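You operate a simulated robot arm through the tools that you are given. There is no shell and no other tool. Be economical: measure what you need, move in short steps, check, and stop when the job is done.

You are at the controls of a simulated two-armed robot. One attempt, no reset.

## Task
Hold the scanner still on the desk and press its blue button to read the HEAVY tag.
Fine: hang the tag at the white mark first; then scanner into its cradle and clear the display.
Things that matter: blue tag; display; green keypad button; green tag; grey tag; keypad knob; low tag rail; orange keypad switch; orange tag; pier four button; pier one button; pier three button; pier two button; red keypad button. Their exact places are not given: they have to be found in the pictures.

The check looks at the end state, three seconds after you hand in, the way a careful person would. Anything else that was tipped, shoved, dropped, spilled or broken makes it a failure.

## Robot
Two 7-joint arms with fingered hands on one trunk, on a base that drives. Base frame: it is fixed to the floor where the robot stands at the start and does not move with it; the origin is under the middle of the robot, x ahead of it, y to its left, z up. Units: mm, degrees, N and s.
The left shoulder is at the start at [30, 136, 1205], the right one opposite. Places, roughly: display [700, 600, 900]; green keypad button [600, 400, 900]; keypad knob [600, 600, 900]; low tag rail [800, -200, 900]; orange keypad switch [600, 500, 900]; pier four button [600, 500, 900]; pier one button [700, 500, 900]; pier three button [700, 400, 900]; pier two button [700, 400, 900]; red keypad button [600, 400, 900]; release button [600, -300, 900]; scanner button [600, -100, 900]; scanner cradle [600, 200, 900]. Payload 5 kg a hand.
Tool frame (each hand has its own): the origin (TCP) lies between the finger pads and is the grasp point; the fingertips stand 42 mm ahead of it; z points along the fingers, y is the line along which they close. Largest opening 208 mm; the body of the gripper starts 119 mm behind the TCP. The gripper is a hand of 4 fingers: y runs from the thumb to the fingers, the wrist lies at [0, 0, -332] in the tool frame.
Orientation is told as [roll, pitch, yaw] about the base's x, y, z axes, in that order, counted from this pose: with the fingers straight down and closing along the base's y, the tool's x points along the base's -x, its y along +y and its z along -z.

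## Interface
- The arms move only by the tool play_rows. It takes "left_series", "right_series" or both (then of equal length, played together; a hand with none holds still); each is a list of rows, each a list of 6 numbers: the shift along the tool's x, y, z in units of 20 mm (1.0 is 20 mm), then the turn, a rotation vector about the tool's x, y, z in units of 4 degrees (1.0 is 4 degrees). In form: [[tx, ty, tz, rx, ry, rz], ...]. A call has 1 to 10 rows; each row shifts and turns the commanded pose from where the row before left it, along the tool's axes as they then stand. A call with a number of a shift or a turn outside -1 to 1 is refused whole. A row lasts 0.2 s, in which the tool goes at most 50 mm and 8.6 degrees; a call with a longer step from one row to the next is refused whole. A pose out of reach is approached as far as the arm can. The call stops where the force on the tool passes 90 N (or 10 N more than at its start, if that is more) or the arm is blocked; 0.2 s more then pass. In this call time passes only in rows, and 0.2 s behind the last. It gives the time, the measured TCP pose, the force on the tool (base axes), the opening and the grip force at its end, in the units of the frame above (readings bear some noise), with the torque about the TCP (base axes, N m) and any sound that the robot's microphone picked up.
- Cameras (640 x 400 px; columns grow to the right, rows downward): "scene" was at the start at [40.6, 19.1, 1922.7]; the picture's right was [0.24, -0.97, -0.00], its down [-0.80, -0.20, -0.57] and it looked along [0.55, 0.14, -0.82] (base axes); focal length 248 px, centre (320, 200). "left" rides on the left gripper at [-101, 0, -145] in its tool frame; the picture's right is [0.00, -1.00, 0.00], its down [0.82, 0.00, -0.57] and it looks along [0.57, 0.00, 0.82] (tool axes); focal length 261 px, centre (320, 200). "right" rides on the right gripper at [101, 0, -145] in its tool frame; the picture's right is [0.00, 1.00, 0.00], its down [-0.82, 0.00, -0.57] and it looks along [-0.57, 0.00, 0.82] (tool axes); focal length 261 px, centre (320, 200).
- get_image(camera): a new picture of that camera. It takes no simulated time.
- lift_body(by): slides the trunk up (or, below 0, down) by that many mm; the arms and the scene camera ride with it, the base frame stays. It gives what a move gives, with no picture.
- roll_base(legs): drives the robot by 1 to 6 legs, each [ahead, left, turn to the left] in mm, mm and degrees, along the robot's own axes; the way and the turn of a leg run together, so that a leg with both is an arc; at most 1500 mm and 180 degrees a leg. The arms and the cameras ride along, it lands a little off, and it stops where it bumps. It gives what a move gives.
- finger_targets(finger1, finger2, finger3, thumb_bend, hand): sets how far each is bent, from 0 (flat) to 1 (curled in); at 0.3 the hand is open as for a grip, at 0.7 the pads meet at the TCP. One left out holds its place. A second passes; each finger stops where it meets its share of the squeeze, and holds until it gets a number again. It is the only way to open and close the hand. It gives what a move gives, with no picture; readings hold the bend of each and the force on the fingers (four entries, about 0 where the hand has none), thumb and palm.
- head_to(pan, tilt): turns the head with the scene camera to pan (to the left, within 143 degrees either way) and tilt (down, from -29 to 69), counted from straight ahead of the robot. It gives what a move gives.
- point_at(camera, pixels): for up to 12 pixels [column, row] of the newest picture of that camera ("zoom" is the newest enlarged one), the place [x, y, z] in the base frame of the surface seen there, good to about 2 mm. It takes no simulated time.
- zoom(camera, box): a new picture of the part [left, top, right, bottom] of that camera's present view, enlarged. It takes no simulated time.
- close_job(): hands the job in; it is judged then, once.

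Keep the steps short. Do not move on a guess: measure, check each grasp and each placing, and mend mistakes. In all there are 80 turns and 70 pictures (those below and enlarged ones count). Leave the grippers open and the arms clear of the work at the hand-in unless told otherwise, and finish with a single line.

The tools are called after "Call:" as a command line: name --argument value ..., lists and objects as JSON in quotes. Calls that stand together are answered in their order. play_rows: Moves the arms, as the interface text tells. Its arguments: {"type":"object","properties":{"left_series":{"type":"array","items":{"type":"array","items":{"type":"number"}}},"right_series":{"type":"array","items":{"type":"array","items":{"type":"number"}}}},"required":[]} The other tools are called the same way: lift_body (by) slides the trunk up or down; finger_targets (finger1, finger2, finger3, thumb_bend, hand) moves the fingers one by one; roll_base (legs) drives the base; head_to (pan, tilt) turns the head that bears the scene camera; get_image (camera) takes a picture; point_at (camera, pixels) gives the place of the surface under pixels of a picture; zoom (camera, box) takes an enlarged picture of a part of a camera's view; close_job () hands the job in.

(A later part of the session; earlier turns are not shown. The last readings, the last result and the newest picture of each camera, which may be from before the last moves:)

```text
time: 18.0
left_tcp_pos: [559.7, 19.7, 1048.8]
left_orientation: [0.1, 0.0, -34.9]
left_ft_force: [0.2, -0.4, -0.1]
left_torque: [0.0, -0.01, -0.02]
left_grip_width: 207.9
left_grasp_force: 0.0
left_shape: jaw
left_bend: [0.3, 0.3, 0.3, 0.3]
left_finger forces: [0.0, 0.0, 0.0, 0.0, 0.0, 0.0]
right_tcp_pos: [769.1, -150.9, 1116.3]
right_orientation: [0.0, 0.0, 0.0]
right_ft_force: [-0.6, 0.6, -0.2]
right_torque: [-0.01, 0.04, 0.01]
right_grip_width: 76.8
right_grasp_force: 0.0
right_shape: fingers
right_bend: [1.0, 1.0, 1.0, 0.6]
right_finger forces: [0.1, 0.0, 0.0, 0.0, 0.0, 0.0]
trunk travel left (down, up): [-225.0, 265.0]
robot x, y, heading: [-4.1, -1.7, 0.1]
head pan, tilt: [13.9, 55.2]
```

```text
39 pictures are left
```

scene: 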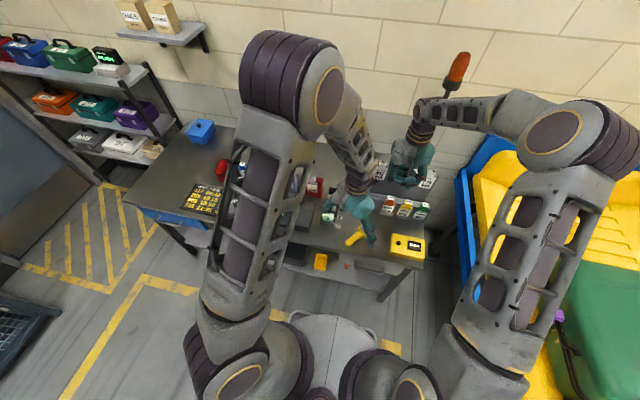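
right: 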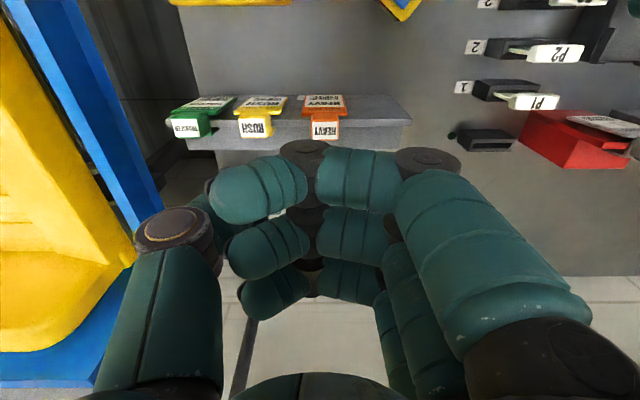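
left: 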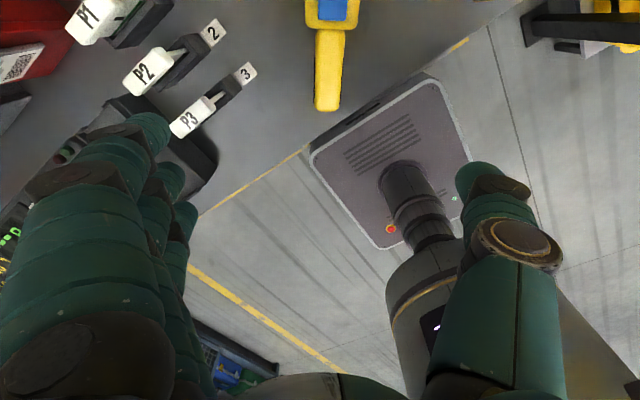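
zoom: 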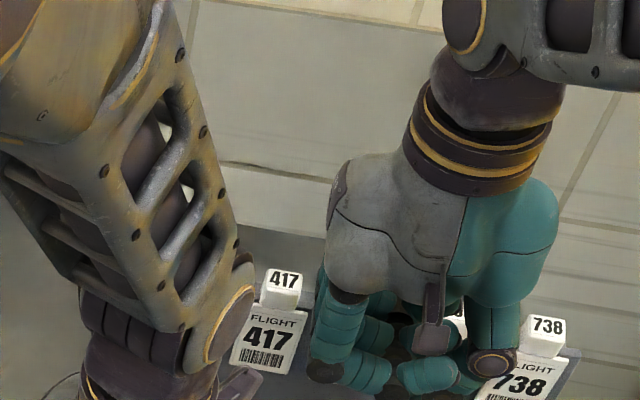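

Curled knuckles stay 30 mm behind the TCP, so the thumb protrudes well. Left hand is aligned with the handle. I narrow the left hand, tilt it back 20° and come to z≈905 over the handle.

Call:
finger_targets --hand "left" --finger1 0.61 --finger2 0.61 --finger3 0.61 --thumb_bend 0.61

Call:
play_rows --left_series '[[0, 0, 0, 0, -1, 0], [0, 0, 0, 0, -1, 0], [0, 0, 0, 0, -1, 0], [0, 0, 0, 0, -1, 0], [0, 0, 0, 0, -1, 0]]'

Call:
play_rows --left_series '[[0.212, -0.081, 0.88, 0, 0, 0], [0.212, -0.081, 0.88, 0, 0, 0], [0.212, -0.081, 0.88, 0, 0, 0], [0.212, -0.081, 0.88, 0, 0, 0], [0.212, -0.081, 0.88, 0, 0, 0], [0.212, -0.081, 0.88, 0, 0, 0], [0.212, -0.081, 0.88, 0, 0, 0], [0.212, -0.081, 0.88, 0, 0, 0]]'

Call:
get_image --camera "left"

Call:
zoom --camera "scene" --box '[310, 190, 406, 250]'

```text
time: 19.0
left_tcp_pos: [560.7, 21.3, 1047.7]
left_orientation: [0.0, 0.0, -35.0]
left_ft_force: [0.3, -0.4, 0.1]
left_torque: [0.01, -0.02, -0.03]
left_grip_width: 67.4
left_grasp_force: 0.0
left_shape: fingers
left_bend: [0.61, 0.61, 0.61, 0.61]
left_finger forces: [0.0, 0.0, 0.0, 0.0, 0.0, 0.0]
right_tcp_pos: [770.1, -151.4, 1116.0]
right_orientation: [0.0, 0.0, 0.0]
right_ft_force: [0.2, 0.3, 0.6]
right_torque: [0.01, 0.0, 0.0]
right_grip_width: 76.8
right_grasp_force: 0.0
right_shape: fingers
right_bend: [1.0, 1.0, 1.0, 0.6]
right_finger forces: [0.0, 0.0, 0.0, 0.2, 0.0, 0.0]
trunk travel left (down, up): [-225.0, 265.0]
robot x, y, heading: [0.3, 1.8, -0.1]
head pan, tilt: [13.9, 55.2]
```

```text
time: 20.2
left_tcp_pos: [559.5, 21.4, 1048.0]
left_orientation: [0.0, -20.1, -34.9]
left_ft_force: [0.4, -0.7, 0.1]
left_torque: [-0.03, 0.01, -0.02]
left_grip_width: 67.4
left_grasp_force: 0.0
left_shape: fingers
left_bend: [0.61, 0.61, 0.61, 0.61]
left_finger forces: [0.1, 0.0, 0.1, 0.0, 0.0, 0.0]
right_tcp_pos: [769.0, -151.0, 1117.7]
right_orientation: [0.0, 0.1, 0.1]
right_ft_force: [1.3, 0.3, 0.5]
right_torque: [-0.06, 0.02, 0.04]
right_grip_width: 77.1
right_grasp_force: 0.0
right_shape: fingers
right_bend: [1.0, 1.0, 1.0, 0.6]
right_finger forces: [0.0, 0.0, 0.0, 0.0, 0.0, 0.0]
trunk travel left (down, up): [-225.0, 265.0]
robot x, y, heading: [3.5, 1.1, -0.0]
head pan, tilt: [13.9, 55.2]
```

```text
time: 22.0
left_tcp_pos: [567.3, 0.9, 903.8]
left_orientation: [0.1, -20.0, -35.0]
left_ft_force: [0.4, 0.2, 0.0]
left_torque: [0.01, 0.07, -0.01]
left_grip_width: 67.5
left_grasp_force: 0.1
left_shape: fingers
left_bend: [0.61, 0.61, 0.61, 0.61]
left_finger forces: [0.1, 0.0, 0.0, 0.1, 0.1, 0.0]
right_tcp_pos: [769.1, -151.4, 1118.0]
right_orientation: [0.0, 0.0, 0.0]
right_ft_force: [0.0, -0.7, -0.5]
right_torque: [-0.01, 0.04, -0.01]
right_grip_width: 76.7
right_grasp_force: 0.2
right_shape: fingers
right_bend: [1.0, 1.0, 1.0, 0.6]
right_finger forces: [0.1, 0.0, 0.0, 0.0, 0.0, 0.0]
trunk travel left (down, up): [-225.0, 265.0]
robot x, y, heading: [-0.5, 1.6, 0.1]
head pan, tilt: [13.9, 55.2]
```

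```text
38 pictures are left
```

left: 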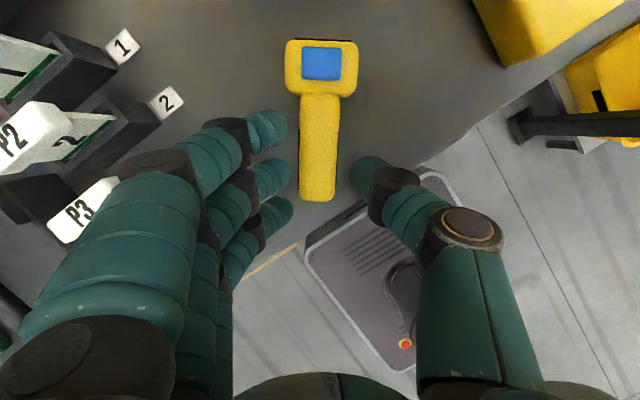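

```text
6.67 times, centred on (358, 220) of scene
```

zoom: 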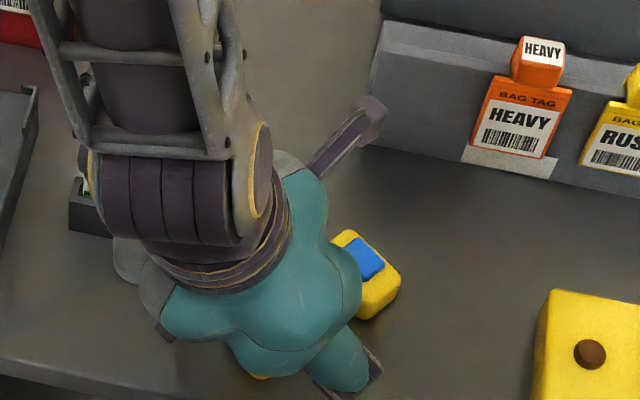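

Handle sits centred between fingers (290) and thumb (352) in the left picture. I descend 27 mm and close.

Call:
play_rows --left_series '[[0.16, 0, 0.43, 0, 0, 0], [0.16, 0, 0.43, 0, 0, 0], [0.16, 0, 0.43, 0, 0, 0]]'

Call:
get_image --camera "left"

```text
time: 22.8
left_tcp_pos: [567.9, 2.5, 880.6]
left_orientation: [0.2, -20.3, -35.0]
left_ft_force: [-0.1, 8.8, 41.5]
left_torque: [2.28, 0.02, -0.05]
left_grip_width: 66.9
left_grasp_force: 19.9
left_shape: fingers
left_bend: [0.61, 0.61, 0.59, 0.61]
left_finger forces: [0.2, 0.0, 41.1, 0.1, 0.1, 0.1]
right_tcp_pos: [766.6, -149.5, 1120.0]
right_orientation: [0.1, -0.1, -0.1]
right_ft_force: [-1.0, 0.4, 0.0]
right_torque: [-0.06, 0.0, 0.01]
right_grip_width: 76.6
right_grasp_force: 0.0
right_shape: fingers
right_bend: [1.0, 1.0, 1.0, 0.6]
right_finger forces: [0.0, 0.1, 0.0, 0.1, 0.1, 0.0]
trunk travel left (down, up): [-225.0, 265.0]
robot x, y, heading: [-1.7, -3.4, 0.2]
head pan, tilt: [13.9, 55.2]
```

```text
36 pictures are left
```

left: 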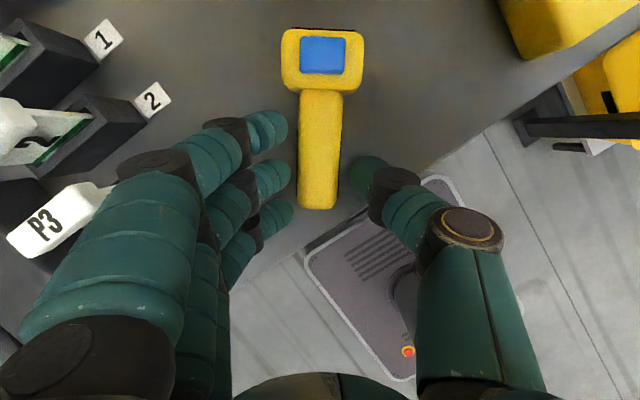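

Finger 3 (the rear one, lower because of the tilt) touches the desk. I raise, curl finger 3 fully, and descend again using fingers 1, 2 and the thumb.

Call:
play_rows --left_series '[[-0.34, 0, -0.94, 0, 0, 0], [-0.34, 0, -0.94, 0, 0, 0]]'

Call:
finger_targets --hand "left" --finger1 0.61 --finger2 0.61 --finger3 1.0 --thumb_bend 0.61

Call:
get_image --camera "left"

```text
time: 23.4
left_tcp_pos: [563.5, 0.1, 917.9]
left_orientation: [-0.1, -19.9, -35.1]
left_ft_force: [0.3, 0.0, -0.4]
left_torque: [-0.02, -0.04, -0.01]
left_grip_width: 67.4
left_grasp_force: 0.0
left_shape: fingers
left_bend: [0.61, 0.61, 0.61, 0.61]
left_finger forces: [0.0, 0.1, 0.1, 0.1, 0.1, 0.0]
right_tcp_pos: [768.8, -150.5, 1117.4]
right_orientation: [-0.1, -0.1, -0.1]
right_ft_force: [0.5, -0.4, 0.5]
right_torque: [0.01, -0.03, 0.01]
right_grip_width: 76.8
right_grasp_force: 0.0
right_shape: fingers
right_bend: [1.0, 1.0, 1.0, 0.6]
right_finger forces: [0.0, 0.1, 0.0, 0.1, 0.0, 0.0]
trunk travel left (down, up): [-225.0, 265.0]
robot x, y, heading: [-4.7, -3.3, 0.2]
head pan, tilt: [13.9, 55.2]
```

```text
time: 24.4
left_tcp_pos: [565.4, 0.6, 918.0]
left_orientation: [-0.1, -20.1, -35.0]
left_ft_force: [0.3, 0.2, 0.1]
left_torque: [-0.01, -0.03, 0.02]
left_grip_width: 67.1
left_grasp_force: 0.0
left_shape: fingers
left_bend: [0.61, 0.61, 1.0, 0.61]
left_finger forces: [0.0, 0.0, 0.0, 0.0, 0.0, 0.1]
right_tcp_pos: [769.8, -150.6, 1117.3]
right_orientation: [0.0, -0.1, -0.2]
right_ft_force: [0.4, -0.2, 0.6]
right_torque: [-0.02, 0.01, 0.01]
right_grip_width: 77.0
right_grasp_force: 0.0
right_shape: fingers
right_bend: [1.0, 1.0, 1.0, 0.6]
right_finger forces: [0.0, 0.0, 0.0, 0.0, 0.0, 0.0]
trunk travel left (down, up): [-225.0, 265.0]
robot x, y, heading: [-0.6, -2.5, -0.1]
head pan, tilt: [13.9, 55.2]
```

```text
35 pictures are left
```

left: 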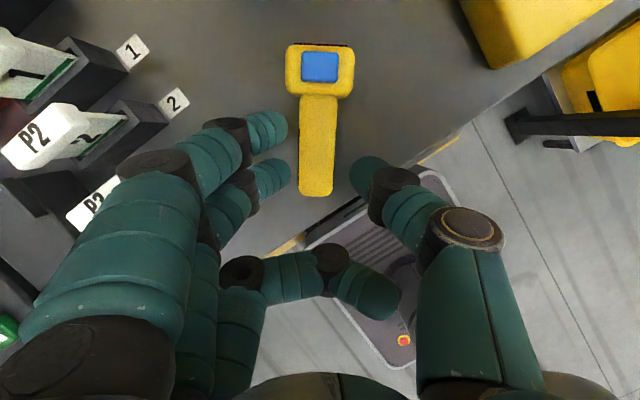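

Finger 3 is out of the way. Descend 46 mm to TCP z≈872.

Call:
play_rows --left_series '[[0.262, 0, 0.72, 0, 0, 0], [0.262, 0, 0.72, 0, 0, 0], [0.262, 0, 0.72, 0, 0, 0]]'

```text
time: 25.2
left_tcp_pos: [565.4, -0.4, 870.8]
left_orientation: [0.0, -19.9, -35.0]
left_ft_force: [-0.1, -0.1, 1.1]
left_torque: [-0.09, 0.11, -0.03]
left_grip_width: 67.1
left_grasp_force: 1.3
left_shape: fingers
left_bend: [0.61, 0.61, 1.0, 0.61]
left_finger forces: [0.1, 0.0, 0.1, 0.0, 2.1, 0.0]
right_tcp_pos: [769.4, -150.5, 1117.0]
right_orientation: [0.0, 0.1, -0.1]
right_ft_force: [-0.7, -1.1, 0.0]
right_torque: [-0.01, 0.0, 0.0]
right_grip_width: 77.0
right_grasp_force: 0.1
right_shape: fingers
right_bend: [1.0, 1.0, 1.0, 0.6]
right_finger forces: [0.0, 0.1, 0.0, 0.0, 0.0, 0.1]
trunk travel left (down, up): [-225.0, 265.0]
robot x, y, heading: [3.5, 0.9, 0.0]
head pan, tilt: [13.9, 55.2]
```

Just touching. Raise 1 mm and close in two steps.

Call:
play_rows --left_series '[[-0.02, 0, -0.06, 0, 0, 0]]'

Call:
finger_targets --hand "left" --finger1 0.72 --finger2 0.72 --thumb_bend 0.72

Call:
get_image --camera "left"

Call:
zoom --camera "scene" --box '[330, 190, 426, 250]'

```text
time: 25.6
left_tcp_pos: [566.1, 0.1, 872.1]
left_orientation: [0.0, -20.0, -35.0]
left_ft_force: [0.4, -0.6, -0.1]
left_torque: [-0.03, -0.04, -0.03]
left_grip_width: 66.8
left_grasp_force: 0.0
left_shape: fingers
left_bend: [0.61, 0.61, 1.0, 0.61]
left_finger forces: [0.0, 0.0, 0.0, 0.0, 0.1, 0.0]
right_tcp_pos: [769.1, -151.8, 1117.6]
right_orientation: [0.0, 0.0, 0.1]
right_ft_force: [0.4, -0.2, 0.1]
right_torque: [-0.02, 0.04, 0.0]
right_grip_width: 76.9
right_grasp_force: 0.0
right_shape: fingers
right_bend: [1.0, 1.0, 1.0, 0.6]
right_finger forces: [0.0, 0.0, 0.0, 0.0, 0.1, 0.0]
trunk travel left (down, up): [-225.0, 265.0]
robot x, y, heading: [0.9, -2.1, 0.3]
head pan, tilt: [13.9, 55.2]
```

```text
time: 26.6
left_tcp_pos: [566.2, 0.2, 872.2]
left_orientation: [0.0, -20.0, -35.0]
left_ft_force: [-0.4, -0.1, 0.2]
left_torque: [0.13, 0.09, -0.02]
left_grip_width: 50.8
left_grasp_force: 20.7
left_shape: fingers
left_bend: [0.65, 0.64, 1.0, 0.67]
left_finger forces: [9.4, 11.7, 0.1, 0.0, 20.9, 0.1]
right_tcp_pos: [770.3, -150.9, 1116.5]
right_orientation: [-0.1, 0.0, 0.0]
right_ft_force: [-0.1, 1.2, 0.7]
right_torque: [-0.01, 0.0, -0.01]
right_grip_width: 77.0
right_grasp_force: 0.2
right_shape: fingers
right_bend: [1.0, 1.0, 1.0, 0.6]
right_finger forces: [0.1, 0.1, 0.1, 0.0, 0.1, 0.0]
trunk travel left (down, up): [-225.0, 265.0]
robot x, y, heading: [6.2, 0.9, 0.3]
head pan, tilt: [13.9, 55.2]
```

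```text
34 pictures are left
```

left: 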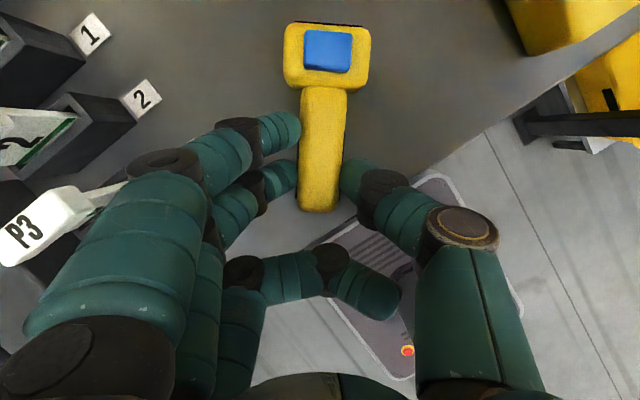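

```text
6.67 times, centred on (378, 220) of scene
```

zoom: 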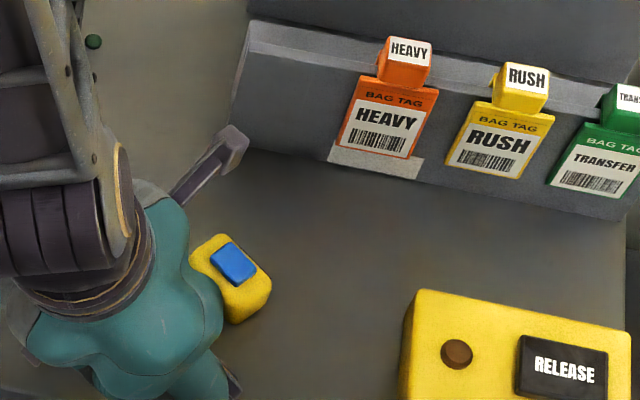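

Grip 21 N, scanner held. Check the present aim by measuring button and head.

Call:
point_at --camera "zoom" --pixels '[[232, 263], [220, 250], [250, 277], [222, 238], [268, 280]]'

Call:
point_at --camera "left" --pixels '[[327, 50], [320, 200], [305, 200], [340, 100], [308, 100], [335, 180], [297, 25], [358, 28], [324, 140]]'

Call:
finger_targets --hand "right" --thumb_bend 0.7

Call:
zoom --camera "right" --box '[80, 100, 480, 350]'

```text
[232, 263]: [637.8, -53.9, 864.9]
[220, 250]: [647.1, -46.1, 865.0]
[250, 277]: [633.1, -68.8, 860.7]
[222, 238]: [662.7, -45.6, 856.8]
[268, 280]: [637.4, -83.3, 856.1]
```

```text
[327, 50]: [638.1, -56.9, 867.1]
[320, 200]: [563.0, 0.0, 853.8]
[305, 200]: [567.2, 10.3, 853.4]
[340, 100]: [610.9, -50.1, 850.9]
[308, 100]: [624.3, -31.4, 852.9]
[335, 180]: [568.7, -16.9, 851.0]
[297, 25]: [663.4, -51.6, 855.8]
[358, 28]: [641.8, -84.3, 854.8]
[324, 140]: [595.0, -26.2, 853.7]
```

```text
time: 27.6
left_tcp_pos: [566.4, -0.3, 871.3]
left_orientation: [-0.1, -20.0, -35.1]
left_ft_force: [-0.3, -0.7, -0.4]
left_torque: [0.09, 0.13, -0.02]
left_grip_width: 50.7
left_grasp_force: 21.2
left_shape: fingers
left_bend: [0.65, 0.64, 1.0, 0.67]
left_finger forces: [9.5, 11.5, 0.1, 0.1, 21.0, 0.0]
right_tcp_pos: [767.9, -151.0, 1116.4]
right_orientation: [0.0, -0.1, 0.0]
right_ft_force: [0.5, -0.1, -0.2]
right_torque: [0.01, 0.01, -0.02]
right_grip_width: 71.8
right_grasp_force: 0.2
right_shape: fingers
right_bend: [1.0, 1.0, 1.0, 0.7]
right_finger forces: [0.0, 0.0, 0.0, 0.0, 0.1, 0.0]
trunk travel left (down, up): [-225.0, 265.0]
robot x, y, heading: [0.6, -0.0, 0.0]
head pan, tilt: [13.9, 55.2]
```

```text
1.60 times, centred on (280, 225) of right
```

zoom: 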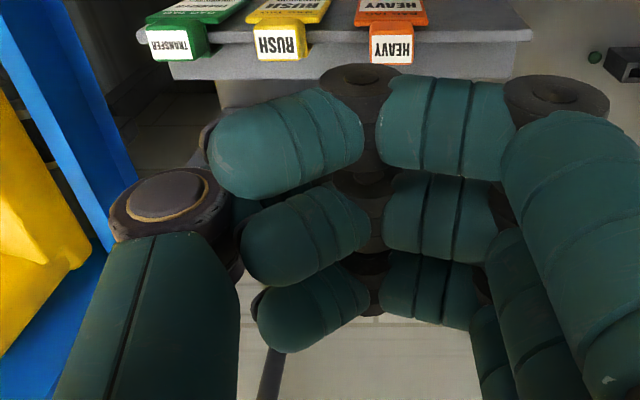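

Aim now: from button (638,-56) along ≈-36° meets the rail at y≈-146 — on the tag. The left camera bracket sits at about (603,-26,1043), so I'll press with the right hand's robot-side finger, leaning the hand to the right. Test which finger that is; curl the thumb.

Call:
finger_targets --hand "right" --finger3 0.6 --thumb_bend 1.0

Call:
get_image --camera "right"

```text
time: 28.6
left_tcp_pos: [565.3, -0.1, 870.8]
left_orientation: [0.0, -19.9, -34.9]
left_ft_force: [-0.1, 0.0, 1.0]
left_torque: [0.08, 0.1, 0.01]
left_grip_width: 50.8
left_grasp_force: 21.0
left_shape: fingers
left_bend: [0.65, 0.64, 1.0, 0.67]
left_finger forces: [9.3, 11.5, 0.1, 0.1, 21.0, 0.0]
right_tcp_pos: [769.5, -150.8, 1118.1]
right_orientation: [0.1, 0.0, 0.0]
right_ft_force: [-0.7, 0.7, 0.6]
right_torque: [-0.02, 0.0, 0.01]
right_grip_width: 62.8
right_grasp_force: 0.1
right_shape: fingers
right_bend: [1.0, 1.0, 0.6, 0.83]
right_finger forces: [0.0, 0.1, 0.0, 0.0, 0.0, 0.1]
trunk travel left (down, up): [-225.0, 265.0]
robot x, y, heading: [4.0, 2.4, 0.1]
head pan, tilt: [13.9, 55.2]
```

```text
31 pictures are left
```

right: 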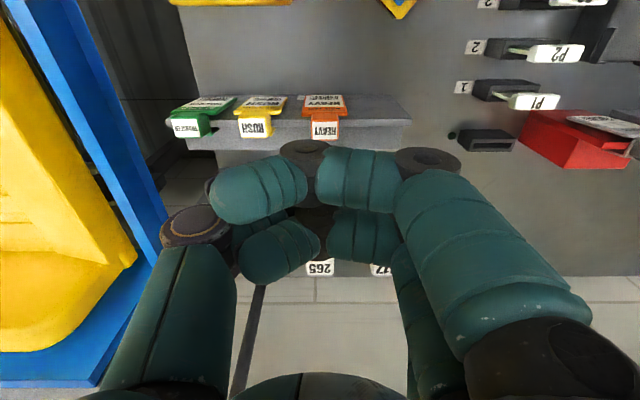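

Finger 3 is the far one; finger 1 is robot-side. Swap: finger 3 curled, finger 1 extended; then measure its tip.

Call:
finger_targets --hand "right" --finger1 0.6 --finger3 1.0

Call:
get_image --camera "right"

```text
time: 29.6
left_tcp_pos: [566.4, -0.1, 872.1]
left_orientation: [0.0, -19.9, -35.0]
left_ft_force: [0.4, -0.6, -1.0]
left_torque: [0.09, 0.12, 0.02]
left_grip_width: 50.8
left_grasp_force: 21.2
left_shape: fingers
left_bend: [0.65, 0.64, 1.0, 0.67]
left_finger forces: [9.4, 11.7, 0.0, 0.1, 21.0, 0.1]
right_tcp_pos: [768.8, -152.4, 1117.2]
right_orientation: [0.0, 0.0, 0.0]
right_ft_force: [-1.3, 1.4, -0.1]
right_torque: [0.02, -0.04, 0.0]
right_grip_width: 42.0
right_grasp_force: 0.1
right_shape: fingers
right_bend: [0.6, 1.0, 1.0, 0.83]
right_finger forces: [0.0, 0.0, 0.1, 0.0, 0.0, 0.1]
trunk travel left (down, up): [-225.0, 265.0]
robot x, y, heading: [1.3, -1.4, 0.0]
head pan, tilt: [13.9, 55.2]
```

```text
30 pictures are left
```

right: 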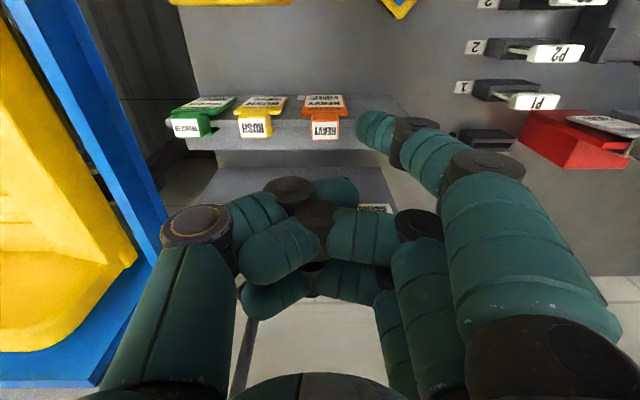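

Call:
point_at --camera "right" --pixels '[[361, 130], [370, 118], [375, 130], [370, 145], [385, 122], [410, 128], [430, 155], [480, 165], [245, 220], [285, 190], [320, 215], [355, 225]]'

```text
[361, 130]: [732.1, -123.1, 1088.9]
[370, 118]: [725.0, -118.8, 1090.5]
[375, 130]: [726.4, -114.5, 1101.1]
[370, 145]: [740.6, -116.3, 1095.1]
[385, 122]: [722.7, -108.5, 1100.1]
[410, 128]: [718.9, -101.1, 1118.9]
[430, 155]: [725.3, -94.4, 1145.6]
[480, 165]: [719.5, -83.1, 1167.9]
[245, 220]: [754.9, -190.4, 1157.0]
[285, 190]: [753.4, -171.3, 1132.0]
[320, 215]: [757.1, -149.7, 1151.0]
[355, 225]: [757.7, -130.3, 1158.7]
```

Finger-1 tip in tool frame ≈ (36, 26, 38). I lean the right hand 32° (wrist to the right) and check the left bracket position.

Call:
play_rows --right_series '[[0, 0, 0, -1, 0, 0], [0, 0, 0, -1, 0, 0], [0, 0, 0, -1, 0, 0], [0, 0, 0, -1, 0, 0], [0, 0, 0, -1, 0, 0], [0, 0, 0, -1, 0, 0], [0, 0, 0, -1, 0, 0], [0, 0, 0, -1, 0, 0]]'

Call:
zoom --camera "scene" --box '[310, 130, 454, 220]'

Call:
point_at --camera "zoom" --pixels '[[242, 355], [235, 345], [250, 365]]'

```text
time: 31.4
left_tcp_pos: [566.0, -0.1, 871.1]
left_orientation: [0.0, -20.0, -35.0]
left_ft_force: [0.8, -0.5, 0.2]
left_torque: [0.16, 0.11, 0.03]
left_grip_width: 50.7
left_grasp_force: 20.9
left_shape: fingers
left_bend: [0.65, 0.64, 1.0, 0.67]
left_finger forces: [9.4, 11.5, 0.0, 0.0, 20.9, 0.0]
right_tcp_pos: [770.1, -150.9, 1118.5]
right_orientation: [32.1, -0.1, 0.2]
right_ft_force: [-0.3, 0.0, 0.6]
right_torque: [0.04, 0.01, 0.03]
right_grip_width: 42.2
right_grasp_force: 0.1
right_shape: fingers
right_bend: [0.6, 1.0, 1.0, 0.83]
right_finger forces: [0.0, 0.0, 0.0, 0.0, 0.0, 0.1]
trunk travel left (down, up): [-225.0, 265.0]
robot x, y, heading: [-1.7, 2.1, -0.0]
head pan, tilt: [13.9, 55.2]
```

```text
4.44 times, centred on (382, 175) of scene
```

zoom: 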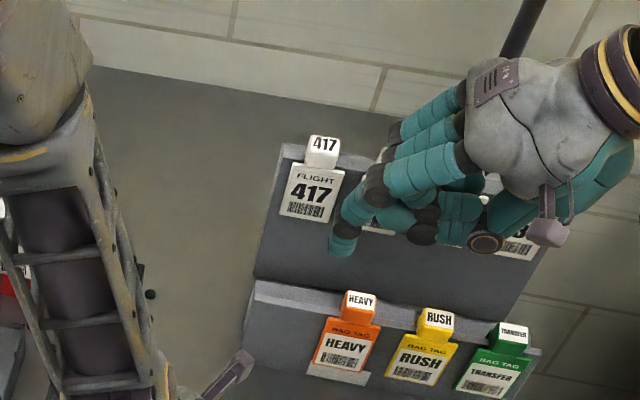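

```text
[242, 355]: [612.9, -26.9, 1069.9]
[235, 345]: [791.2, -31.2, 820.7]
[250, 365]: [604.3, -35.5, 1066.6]
```

Lean correct; bracket confirmed near (608,-30,1065). I move the right hand to about (674,-98,927), finger tip ~40 mm above the button.

Call:
play_rows --right_series '[[0.475, -0.279, 0.946, 0, 0, 0], [0.475, -0.279, 0.946, 0, 0, 0], [0.475, -0.279, 0.946, 0, 0, 0], [0.475, -0.279, 0.946, 0, 0, 0], [0.475, -0.279, 0.946, 0, 0, 0], [0.475, -0.279, 0.946, 0, 0, 0], [0.475, -0.279, 0.946, 0, 0, 0], [0.475, -0.279, 0.946, 0, 0, 0], [0.475, -0.279, 0.946, 0, 0, 0], [0.475, -0.279, 0.946, 0, 0, 0]]'

Call:
get_image --camera "right"

Call:
zoom --camera "scene" --box '[330, 180, 426, 240]'

```text
time: 33.6
left_tcp_pos: [566.0, -0.6, 872.2]
left_orientation: [0.0, -20.0, -35.0]
left_ft_force: [-0.6, -0.3, -1.0]
left_torque: [0.08, 0.07, 0.01]
left_grip_width: 50.3
left_grasp_force: 21.3
left_shape: fingers
left_bend: [0.65, 0.64, 1.0, 0.67]
left_finger forces: [9.4, 11.4, 0.0, 0.0, 20.9, 0.0]
right_tcp_pos: [673.9, -98.7, 925.2]
right_orientation: [32.1, 0.0, 0.0]
right_ft_force: [0.9, -0.7, 0.5]
right_torque: [0.03, 0.06, 0.0]
right_grip_width: 42.2
right_grasp_force: 0.0
right_shape: fingers
right_bend: [0.6, 1.0, 1.0, 0.84]
right_finger forces: [0.0, 0.0, 0.0, 0.0, 0.0, 0.0]
trunk travel left (down, up): [-225.0, 265.0]
robot x, y, heading: [-0.1, 2.7, 0.1]
head pan, tilt: [13.9, 55.2]
```

```text
28 pictures are left
```

right: 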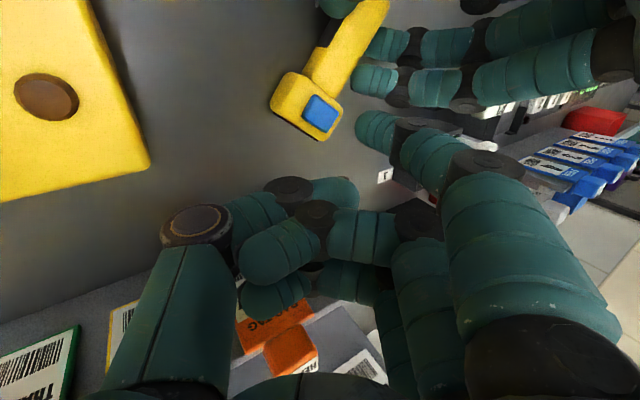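

```text
6.67 times, centred on (378, 210) of scene
```

zoom: 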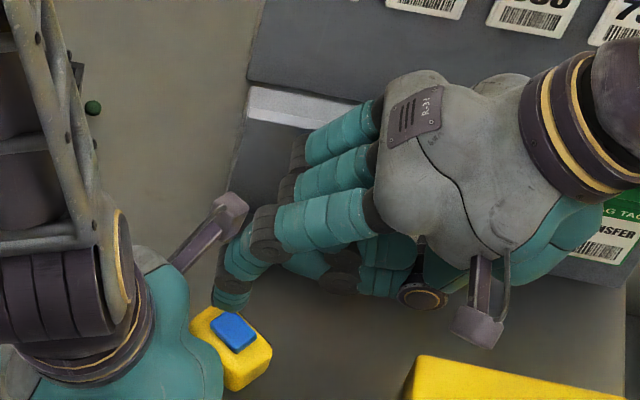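

I measure tip and button positions from the right camera.

Call:
point_at --camera "right" --pixels '[[358, 128], [362, 120], [365, 138], [372, 114], [380, 150], [320, 112], [308, 102], [335, 118]]'

Call:
point_at --camera "zoom" --pixels '[[232, 300], [222, 298], [248, 300], [232, 290], [232, 332]]'

```text
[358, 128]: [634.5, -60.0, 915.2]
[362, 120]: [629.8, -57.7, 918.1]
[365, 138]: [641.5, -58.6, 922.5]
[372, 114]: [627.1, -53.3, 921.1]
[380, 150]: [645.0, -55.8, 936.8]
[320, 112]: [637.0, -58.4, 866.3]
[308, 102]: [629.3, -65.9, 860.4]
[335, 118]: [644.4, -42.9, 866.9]
```

```text
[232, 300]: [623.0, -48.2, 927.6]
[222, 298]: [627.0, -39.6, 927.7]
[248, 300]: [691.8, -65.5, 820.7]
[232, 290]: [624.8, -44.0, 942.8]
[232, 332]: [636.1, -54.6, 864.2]
```

Tip centre ≈ (634,-50), bottom ≈905; button (637,-56,865). I correct +3 x, -6 y and go down 30 mm.

Call:
play_rows --right_series '[[-0.05, -0.35, 0.37, 0, 0, 0], [-0.05, -0.35, 0.37, 0, 0, 0], [-0.05, -0.35, 0.37, 0, 0, 0]]'

Call:
zoom --camera "right" --box '[260, 50, 420, 150]'

Call:
zoom --camera "scene" --box '[340, 205, 388, 235]'

```text
time: 34.4
left_tcp_pos: [566.3, -0.2, 871.3]
left_orientation: [0.0, -20.0, -34.9]
left_ft_force: [-0.2, 0.6, 0.2]
left_torque: [0.08, 0.14, -0.05]
left_grip_width: 50.8
left_grasp_force: 21.0
left_shape: fingers
left_bend: [0.65, 0.64, 1.0, 0.67]
left_finger forces: [9.3, 11.5, 0.0, 0.0, 21.1, 0.0]
right_tcp_pos: [677.9, -104.2, 895.9]
right_orientation: [32.0, 0.0, 0.1]
right_ft_force: [-0.2, -1.3, 0.3]
right_torque: [0.0, 0.04, -0.02]
right_grip_width: 42.0
right_grasp_force: 0.2
right_shape: fingers
right_bend: [0.6, 1.0, 1.0, 0.84]
right_finger forces: [0.1, 0.0, 0.1, 0.0, 0.1, 0.0]
trunk travel left (down, up): [-225.0, 265.0]
robot x, y, heading: [-0.7, -2.9, -0.1]
head pan, tilt: [13.9, 55.2]
```

```text
4.00 times, centred on (340, 100) of right
```

zoom: 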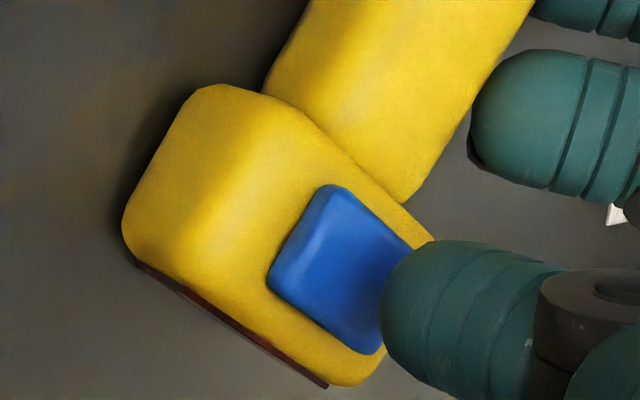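

```text
13.33 times, centred on (364, 220) of scene
```

zoom: 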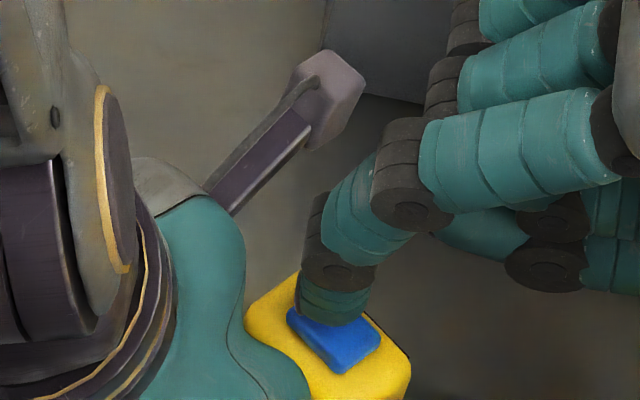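

Call:
point_at --camera "zoom" --pixels '[[303, 305], [335, 318], [365, 305], [335, 290], [295, 312], [345, 368], [378, 342]]'

Call:
point_at --camera "right" --pixels '[[357, 128], [362, 115], [364, 140]]'

```text
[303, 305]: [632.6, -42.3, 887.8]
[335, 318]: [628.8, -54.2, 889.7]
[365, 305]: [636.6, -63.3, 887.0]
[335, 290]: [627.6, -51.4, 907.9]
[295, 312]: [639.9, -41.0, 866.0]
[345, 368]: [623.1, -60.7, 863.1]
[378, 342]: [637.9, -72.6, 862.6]
```

```text
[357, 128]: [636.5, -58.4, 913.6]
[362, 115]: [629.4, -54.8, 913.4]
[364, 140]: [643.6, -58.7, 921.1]
```

Tip centre ≈ (638,-53), bottom ≈ 880. Shift -3 y and go down 10 mm, then creep.

Call:
play_rows --right_series '[[0, -0.39, 0.345, 0, 0, 0], [0, -0.08, 0.127, 0, 0, 0]]'

Call:
play_rows --right_series '[[0, -0.053, 0.085, 0, 0, 0], [0, -0.053, 0.085, 0, 0, 0]]'

```text
time: 35.0
left_tcp_pos: [565.2, 0.9, 872.1]
left_orientation: [-0.1, -19.9, -35.0]
left_ft_force: [0.1, -0.4, -0.4]
left_torque: [0.05, 0.12, 0.04]
left_grip_width: 50.6
left_grasp_force: 21.0
left_shape: fingers
left_bend: [0.65, 0.64, 1.0, 0.67]
left_finger forces: [9.6, 11.4, 0.0, 0.1, 20.9, 0.1]
right_tcp_pos: [678.6, -106.4, 885.1]
right_orientation: [32.0, -0.1, 0.0]
right_ft_force: [-0.8, 0.5, 2.1]
right_torque: [0.07, 0.06, 0.01]
right_grip_width: 42.5
right_grasp_force: 1.5
right_shape: fingers
right_bend: [0.6, 1.0, 1.0, 0.84]
right_finger forces: [1.6, 0.0, 0.0, 0.1, 0.0, 0.1]
trunk travel left (down, up): [-225.0, 265.0]
robot x, y, heading: [1.8, -3.0, -0.2]
head pan, tilt: [13.9, 55.2]
heard: click
```

```text
time: 35.6
left_tcp_pos: [565.9, -0.8, 872.2]
left_orientation: [-0.1, -20.0, -35.0]
left_ft_force: [1.0, 1.4, -2.7]
left_torque: [0.1, 0.21, 0.14]
left_grip_width: 50.6
left_grasp_force: 20.5
left_shape: fingers
left_bend: [0.65, 0.64, 1.0, 0.67]
left_finger forces: [9.9, 11.3, 0.0, 0.1, 19.8, 0.0]
right_tcp_pos: [678.1, -107.6, 880.7]
right_orientation: [32.0, -0.1, 0.0]
right_ft_force: [0.0, -3.1, 10.6]
right_torque: [0.61, 0.45, 0.19]
right_grip_width: 43.2
right_grasp_force: 5.2
right_shape: fingers
right_bend: [0.59, 1.0, 1.0, 0.84]
right_finger forces: [10.7, 0.0, 0.0, 0.0, 0.1, 0.0]
trunk travel left (down, up): [-225.0, 265.0]
robot x, y, heading: [1.0, -3.5, -0.0]
head pan, tilt: [13.9, 55.2]
```

Button clicked. I raise the finger and look at the display.

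Call:
play_rows --right_series '[[0, 0.2, -0.32, 0, 0, 0], [0, 0.53, -0.85, 0, 0, 0]]'

Call:
get_image --camera "scene"

```text
time: 36.2
left_tcp_pos: [565.4, -0.2, 872.1]
left_orientation: [0.0, -20.0, -35.0]
left_ft_force: [-0.9, -0.3, 0.6]
left_torque: [0.09, 0.11, 0.01]
left_grip_width: 50.6
left_grasp_force: 20.0
left_shape: fingers
left_bend: [0.65, 0.64, 1.0, 0.67]
left_finger forces: [8.9, 11.6, 0.0, 0.0, 20.6, 0.1]
right_tcp_pos: [676.6, -106.3, 907.6]
right_orientation: [32.1, -0.1, 0.0]
right_ft_force: [-1.0, 0.0, -0.1]
right_torque: [-0.02, -0.04, -0.02]
right_grip_width: 42.6
right_grasp_force: 0.1
right_shape: fingers
right_bend: [0.6, 1.0, 1.0, 0.84]
right_finger forces: [0.1, 0.0, 0.1, 0.0, 0.0, 0.0]
trunk travel left (down, up): [-225.0, 265.0]
robot x, y, heading: [-0.6, 1.3, 0.0]
head pan, tilt: [13.9, 55.2]
```

```text
24 pictures are left
```

scene: 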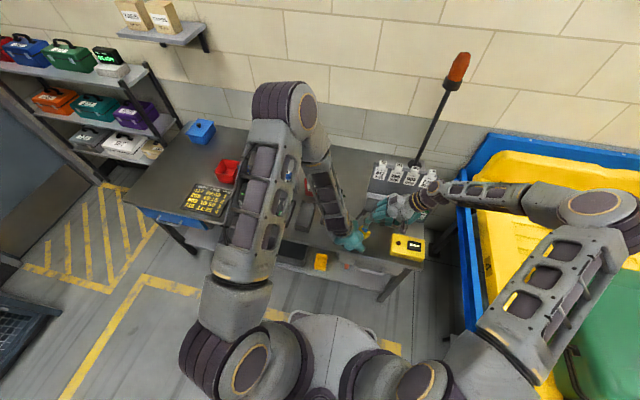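

The left arm hides the display; try an enlargement through the arm's gap.

Call:
zoom --camera "scene" --box '[220, 160, 316, 220]'

```text
6.67 times, centred on (268, 190) of scene
```

zoom: 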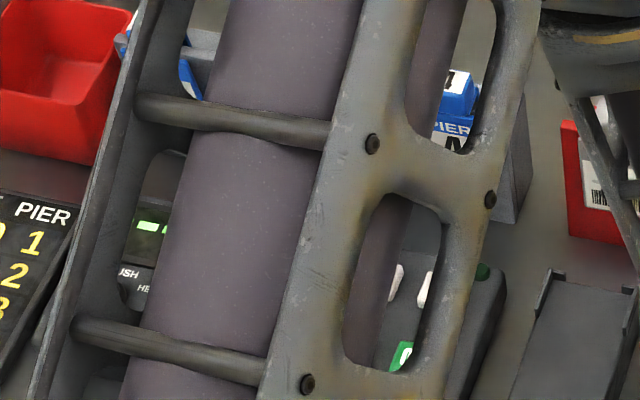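

The right camera earlier showed the keypad around (570,95); enlarge that.

Call:
zoom --camera "right" --box '[480, 50, 640, 150]'

```text
4.00 times, centred on (560, 100) of right
```

zoom: 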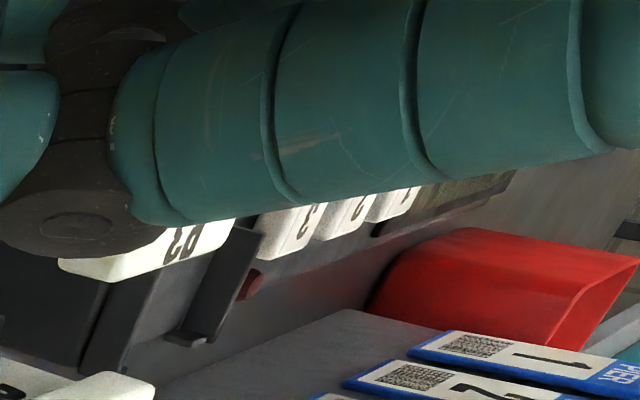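

Not visible from here; raise the right hand 100 mm and look again.

Call:
play_rows --right_series '[[0, 0.53, -0.85, 0, 0, 0], [0, 0.53, -0.85, 0, 0, 0], [0, 0.53, -0.85, 0, 0, 0], [0, 0.53, -0.85, 0, 0, 0], [0, 0.53, -0.85, 0, 0, 0], [0, 0.53, -0.85, 0, 0, 0]]'

Call:
get_image --camera "right"

```text
time: 37.6
left_tcp_pos: [565.7, 1.0, 872.0]
left_orientation: [0.0, -19.9, -35.0]
left_ft_force: [-0.2, 0.4, -0.4]
left_torque: [0.06, 0.07, -0.02]
left_grip_width: 50.3
left_grasp_force: 20.9
left_shape: fingers
left_bend: [0.65, 0.64, 1.0, 0.67]
left_finger forces: [9.0, 11.5, 0.0, 0.0, 20.8, 0.0]
right_tcp_pos: [676.9, -105.9, 1030.0]
right_orientation: [32.0, 0.1, 0.0]
right_ft_force: [-0.2, -0.8, -0.6]
right_torque: [-0.01, -0.05, -0.01]
right_grip_width: 42.4
right_grasp_force: 0.1
right_shape: fingers
right_bend: [0.6, 1.0, 1.0, 0.84]
right_finger forces: [0.0, 0.0, 0.0, 0.0, 0.1, 0.1]
trunk travel left (down, up): [-225.0, 265.0]
robot x, y, heading: [-2.6, 3.1, -0.1]
head pan, tilt: [13.9, 55.2]
```

```text
21 pictures are left
```

right: 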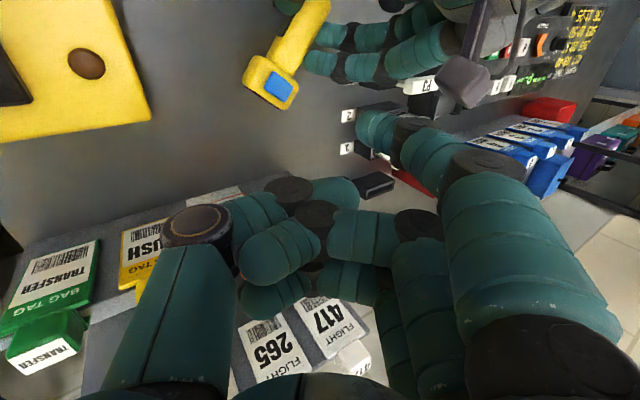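

Keypad display is visible at (530,78). Enlarge.

Call:
zoom --camera "right" --box '[480, 40, 608, 120]'

```text
5.00 times, centred on (544, 80) of right
```

zoom: 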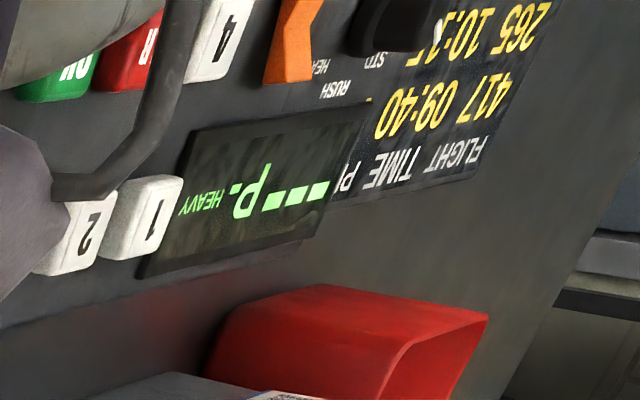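

Display reads HEAVY: scan done. Now right hand retreats up/right while the left lifts the scanner 130 mm (to clear the P slots).

Call:
play_rows --right_series '[[0.15, -0.23, -0.95, 0, 0, 0], [0.15, -0.23, -0.95, 0, 0, 0], [0.15, -0.23, -0.95, 0, 0, 0], [0.15, -0.23, -0.95, 0, 0, 0], [0.15, -0.23, -0.95, 0, 0, 0], [0.15, -0.23, -0.95, 0, 0, 0], [0.15, -0.23, -0.95, 0, 0, 0], [0.15, -0.23, -0.95, 0, 0, 0], [0.15, -0.23, -0.95, 0, 0, 0], [0.15, -0.23, -0.95, 0, 0, 0]]'

Call:
play_rows --left_series '[[-0.1, 0, -0.28, 0, 0, 0], [-0.218, 0, -0.593, 0, 0, 0], [-0.318, 0, -0.873, 0, 0, 0], [-0.318, 0, -0.873, 0, 0, 0], [-0.318, 0, -0.873, 0, 0, 0], [-0.318, 0, -0.873, 0, 0, 0], [-0.318, 0, -0.873, 0, 0, 0], [-0.318, 0, -0.873, 0, 0, 0]]'

Call:
get_image --camera "left"

Call:
zoom --camera "scene" --box '[270, 170, 398, 250]'

```text
time: 39.8
left_tcp_pos: [566.4, -0.4, 873.0]
left_orientation: [0.0, -19.9, -35.0]
left_ft_force: [0.2, -0.2, -0.4]
left_torque: [0.09, 0.05, 0.02]
left_grip_width: 50.8
left_grasp_force: 20.7
left_shape: fingers
left_bend: [0.65, 0.64, 1.0, 0.67]
left_finger forces: [8.7, 11.7, 0.0, 0.0, 20.6, 0.0]
right_tcp_pos: [647.9, -248.8, 1164.3]
right_orientation: [32.0, 0.0, 0.0]
right_ft_force: [-0.1, -0.3, -0.1]
right_torque: [0.0, -0.01, 0.0]
right_grip_width: 42.5
right_grasp_force: 0.0
right_shape: fingers
right_bend: [0.6, 1.0, 1.0, 0.84]
right_finger forces: [0.1, 0.1, 0.0, 0.1, 0.0, 0.1]
trunk travel left (down, up): [-225.0, 265.0]
robot x, y, heading: [0.2, -0.3, -0.3]
head pan, tilt: [13.9, 55.2]
```

```text
time: 41.6
left_tcp_pos: [565.3, 0.0, 1001.1]
left_orientation: [0.1, -20.0, -35.0]
left_ft_force: [-0.2, 0.5, -2.2]
left_torque: [0.06, 0.08, 0.03]
left_grip_width: 50.8
left_grasp_force: 20.3
left_shape: fingers
left_bend: [0.65, 0.64, 1.0, 0.67]
left_finger forces: [8.4, 11.7, 0.1, 0.0, 20.5, 0.0]
right_tcp_pos: [647.6, -247.9, 1164.4]
right_orientation: [32.0, 0.1, 0.0]
right_ft_force: [-0.5, 0.1, 1.0]
right_torque: [-0.03, -0.04, -0.04]
right_grip_width: 42.5
right_grasp_force: 0.0
right_shape: fingers
right_bend: [0.6, 1.0, 1.0, 0.84]
right_finger forces: [0.0, 0.0, 0.0, 0.0, 0.0, 0.1]
trunk travel left (down, up): [-225.0, 265.0]
robot x, y, heading: [-5.2, -2.2, -0.1]
head pan, tilt: [13.9, 55.2]
```

```text
19 pictures are left
```

left: 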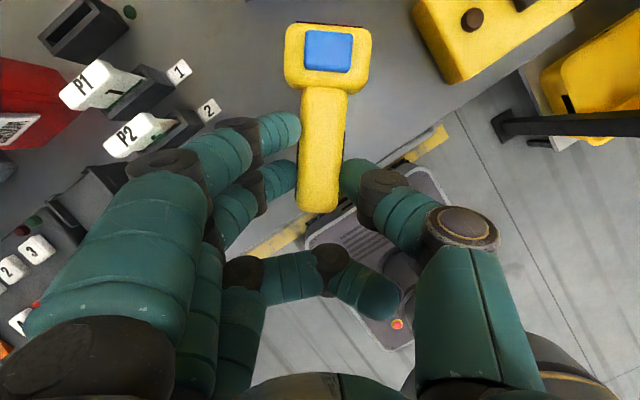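

```text
5.00 times, centred on (334, 210) of scene
```

zoom: 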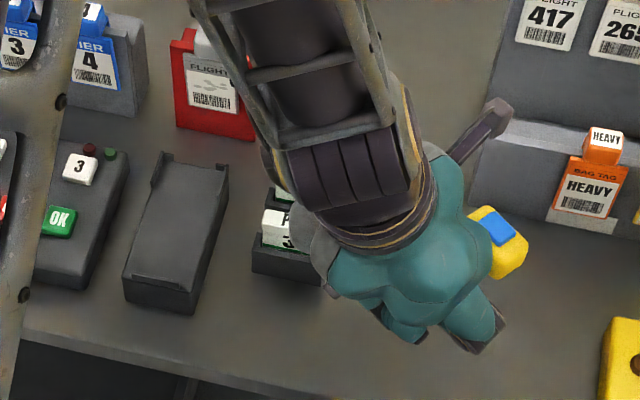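

The scanner is held unchanged. Measure the cradle in detail.

Call:
zoom --camera "scene" --box '[288, 195, 336, 225]'

Call:
zoom --camera "scene" --box '[286, 196, 326, 238]'

```text
13.33 times, centred on (312, 210) of scene
```

zoom: 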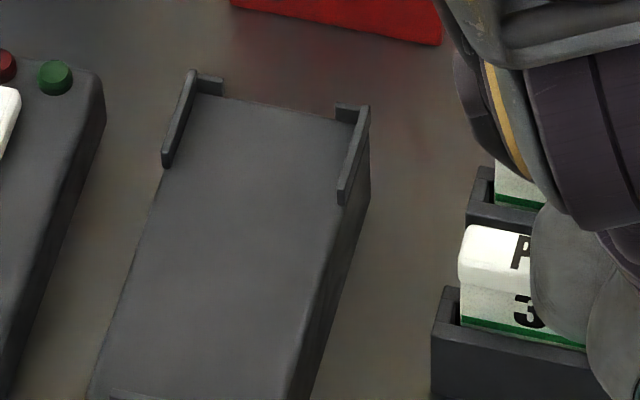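

```text
9.52 times, centred on (306, 217) of scene
```

zoom: 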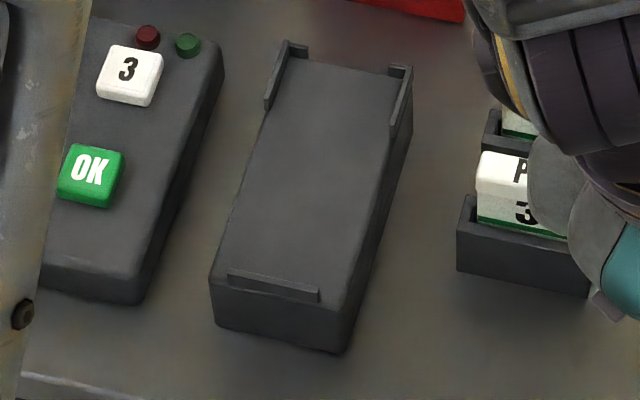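

The far end has corner tabs for the head (gap for the window), the near lip stops the handle: head goes to +x. Measure its edges.

Call:
point_at --camera "zoom" --pixels '[[270, 95], [289, 45], [306, 55], [396, 70], [411, 70], [395, 125], [228, 272], [318, 290], [273, 285], [340, 85], [300, 200], [270, 265]]'

Call:
point_at --camera "left" --pixels '[[327, 50], [310, 50], [348, 52], [303, 24], [360, 27], [288, 85], [365, 88], [310, 210], [330, 210], [325, 150]]'

```text
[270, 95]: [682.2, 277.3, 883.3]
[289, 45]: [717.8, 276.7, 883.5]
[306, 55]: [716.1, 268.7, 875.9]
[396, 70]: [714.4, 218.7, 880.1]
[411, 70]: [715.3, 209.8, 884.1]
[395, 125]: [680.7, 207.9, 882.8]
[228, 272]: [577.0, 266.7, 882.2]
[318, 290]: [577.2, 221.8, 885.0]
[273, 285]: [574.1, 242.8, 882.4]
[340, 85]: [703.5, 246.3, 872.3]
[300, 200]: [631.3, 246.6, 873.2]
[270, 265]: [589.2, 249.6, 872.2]
```

```text
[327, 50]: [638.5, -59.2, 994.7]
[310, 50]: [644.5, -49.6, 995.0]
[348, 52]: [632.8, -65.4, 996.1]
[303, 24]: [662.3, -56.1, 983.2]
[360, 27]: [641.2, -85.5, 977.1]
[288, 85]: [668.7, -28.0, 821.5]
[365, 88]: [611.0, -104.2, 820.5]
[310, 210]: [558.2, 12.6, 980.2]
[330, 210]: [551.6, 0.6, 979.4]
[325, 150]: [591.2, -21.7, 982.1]
```

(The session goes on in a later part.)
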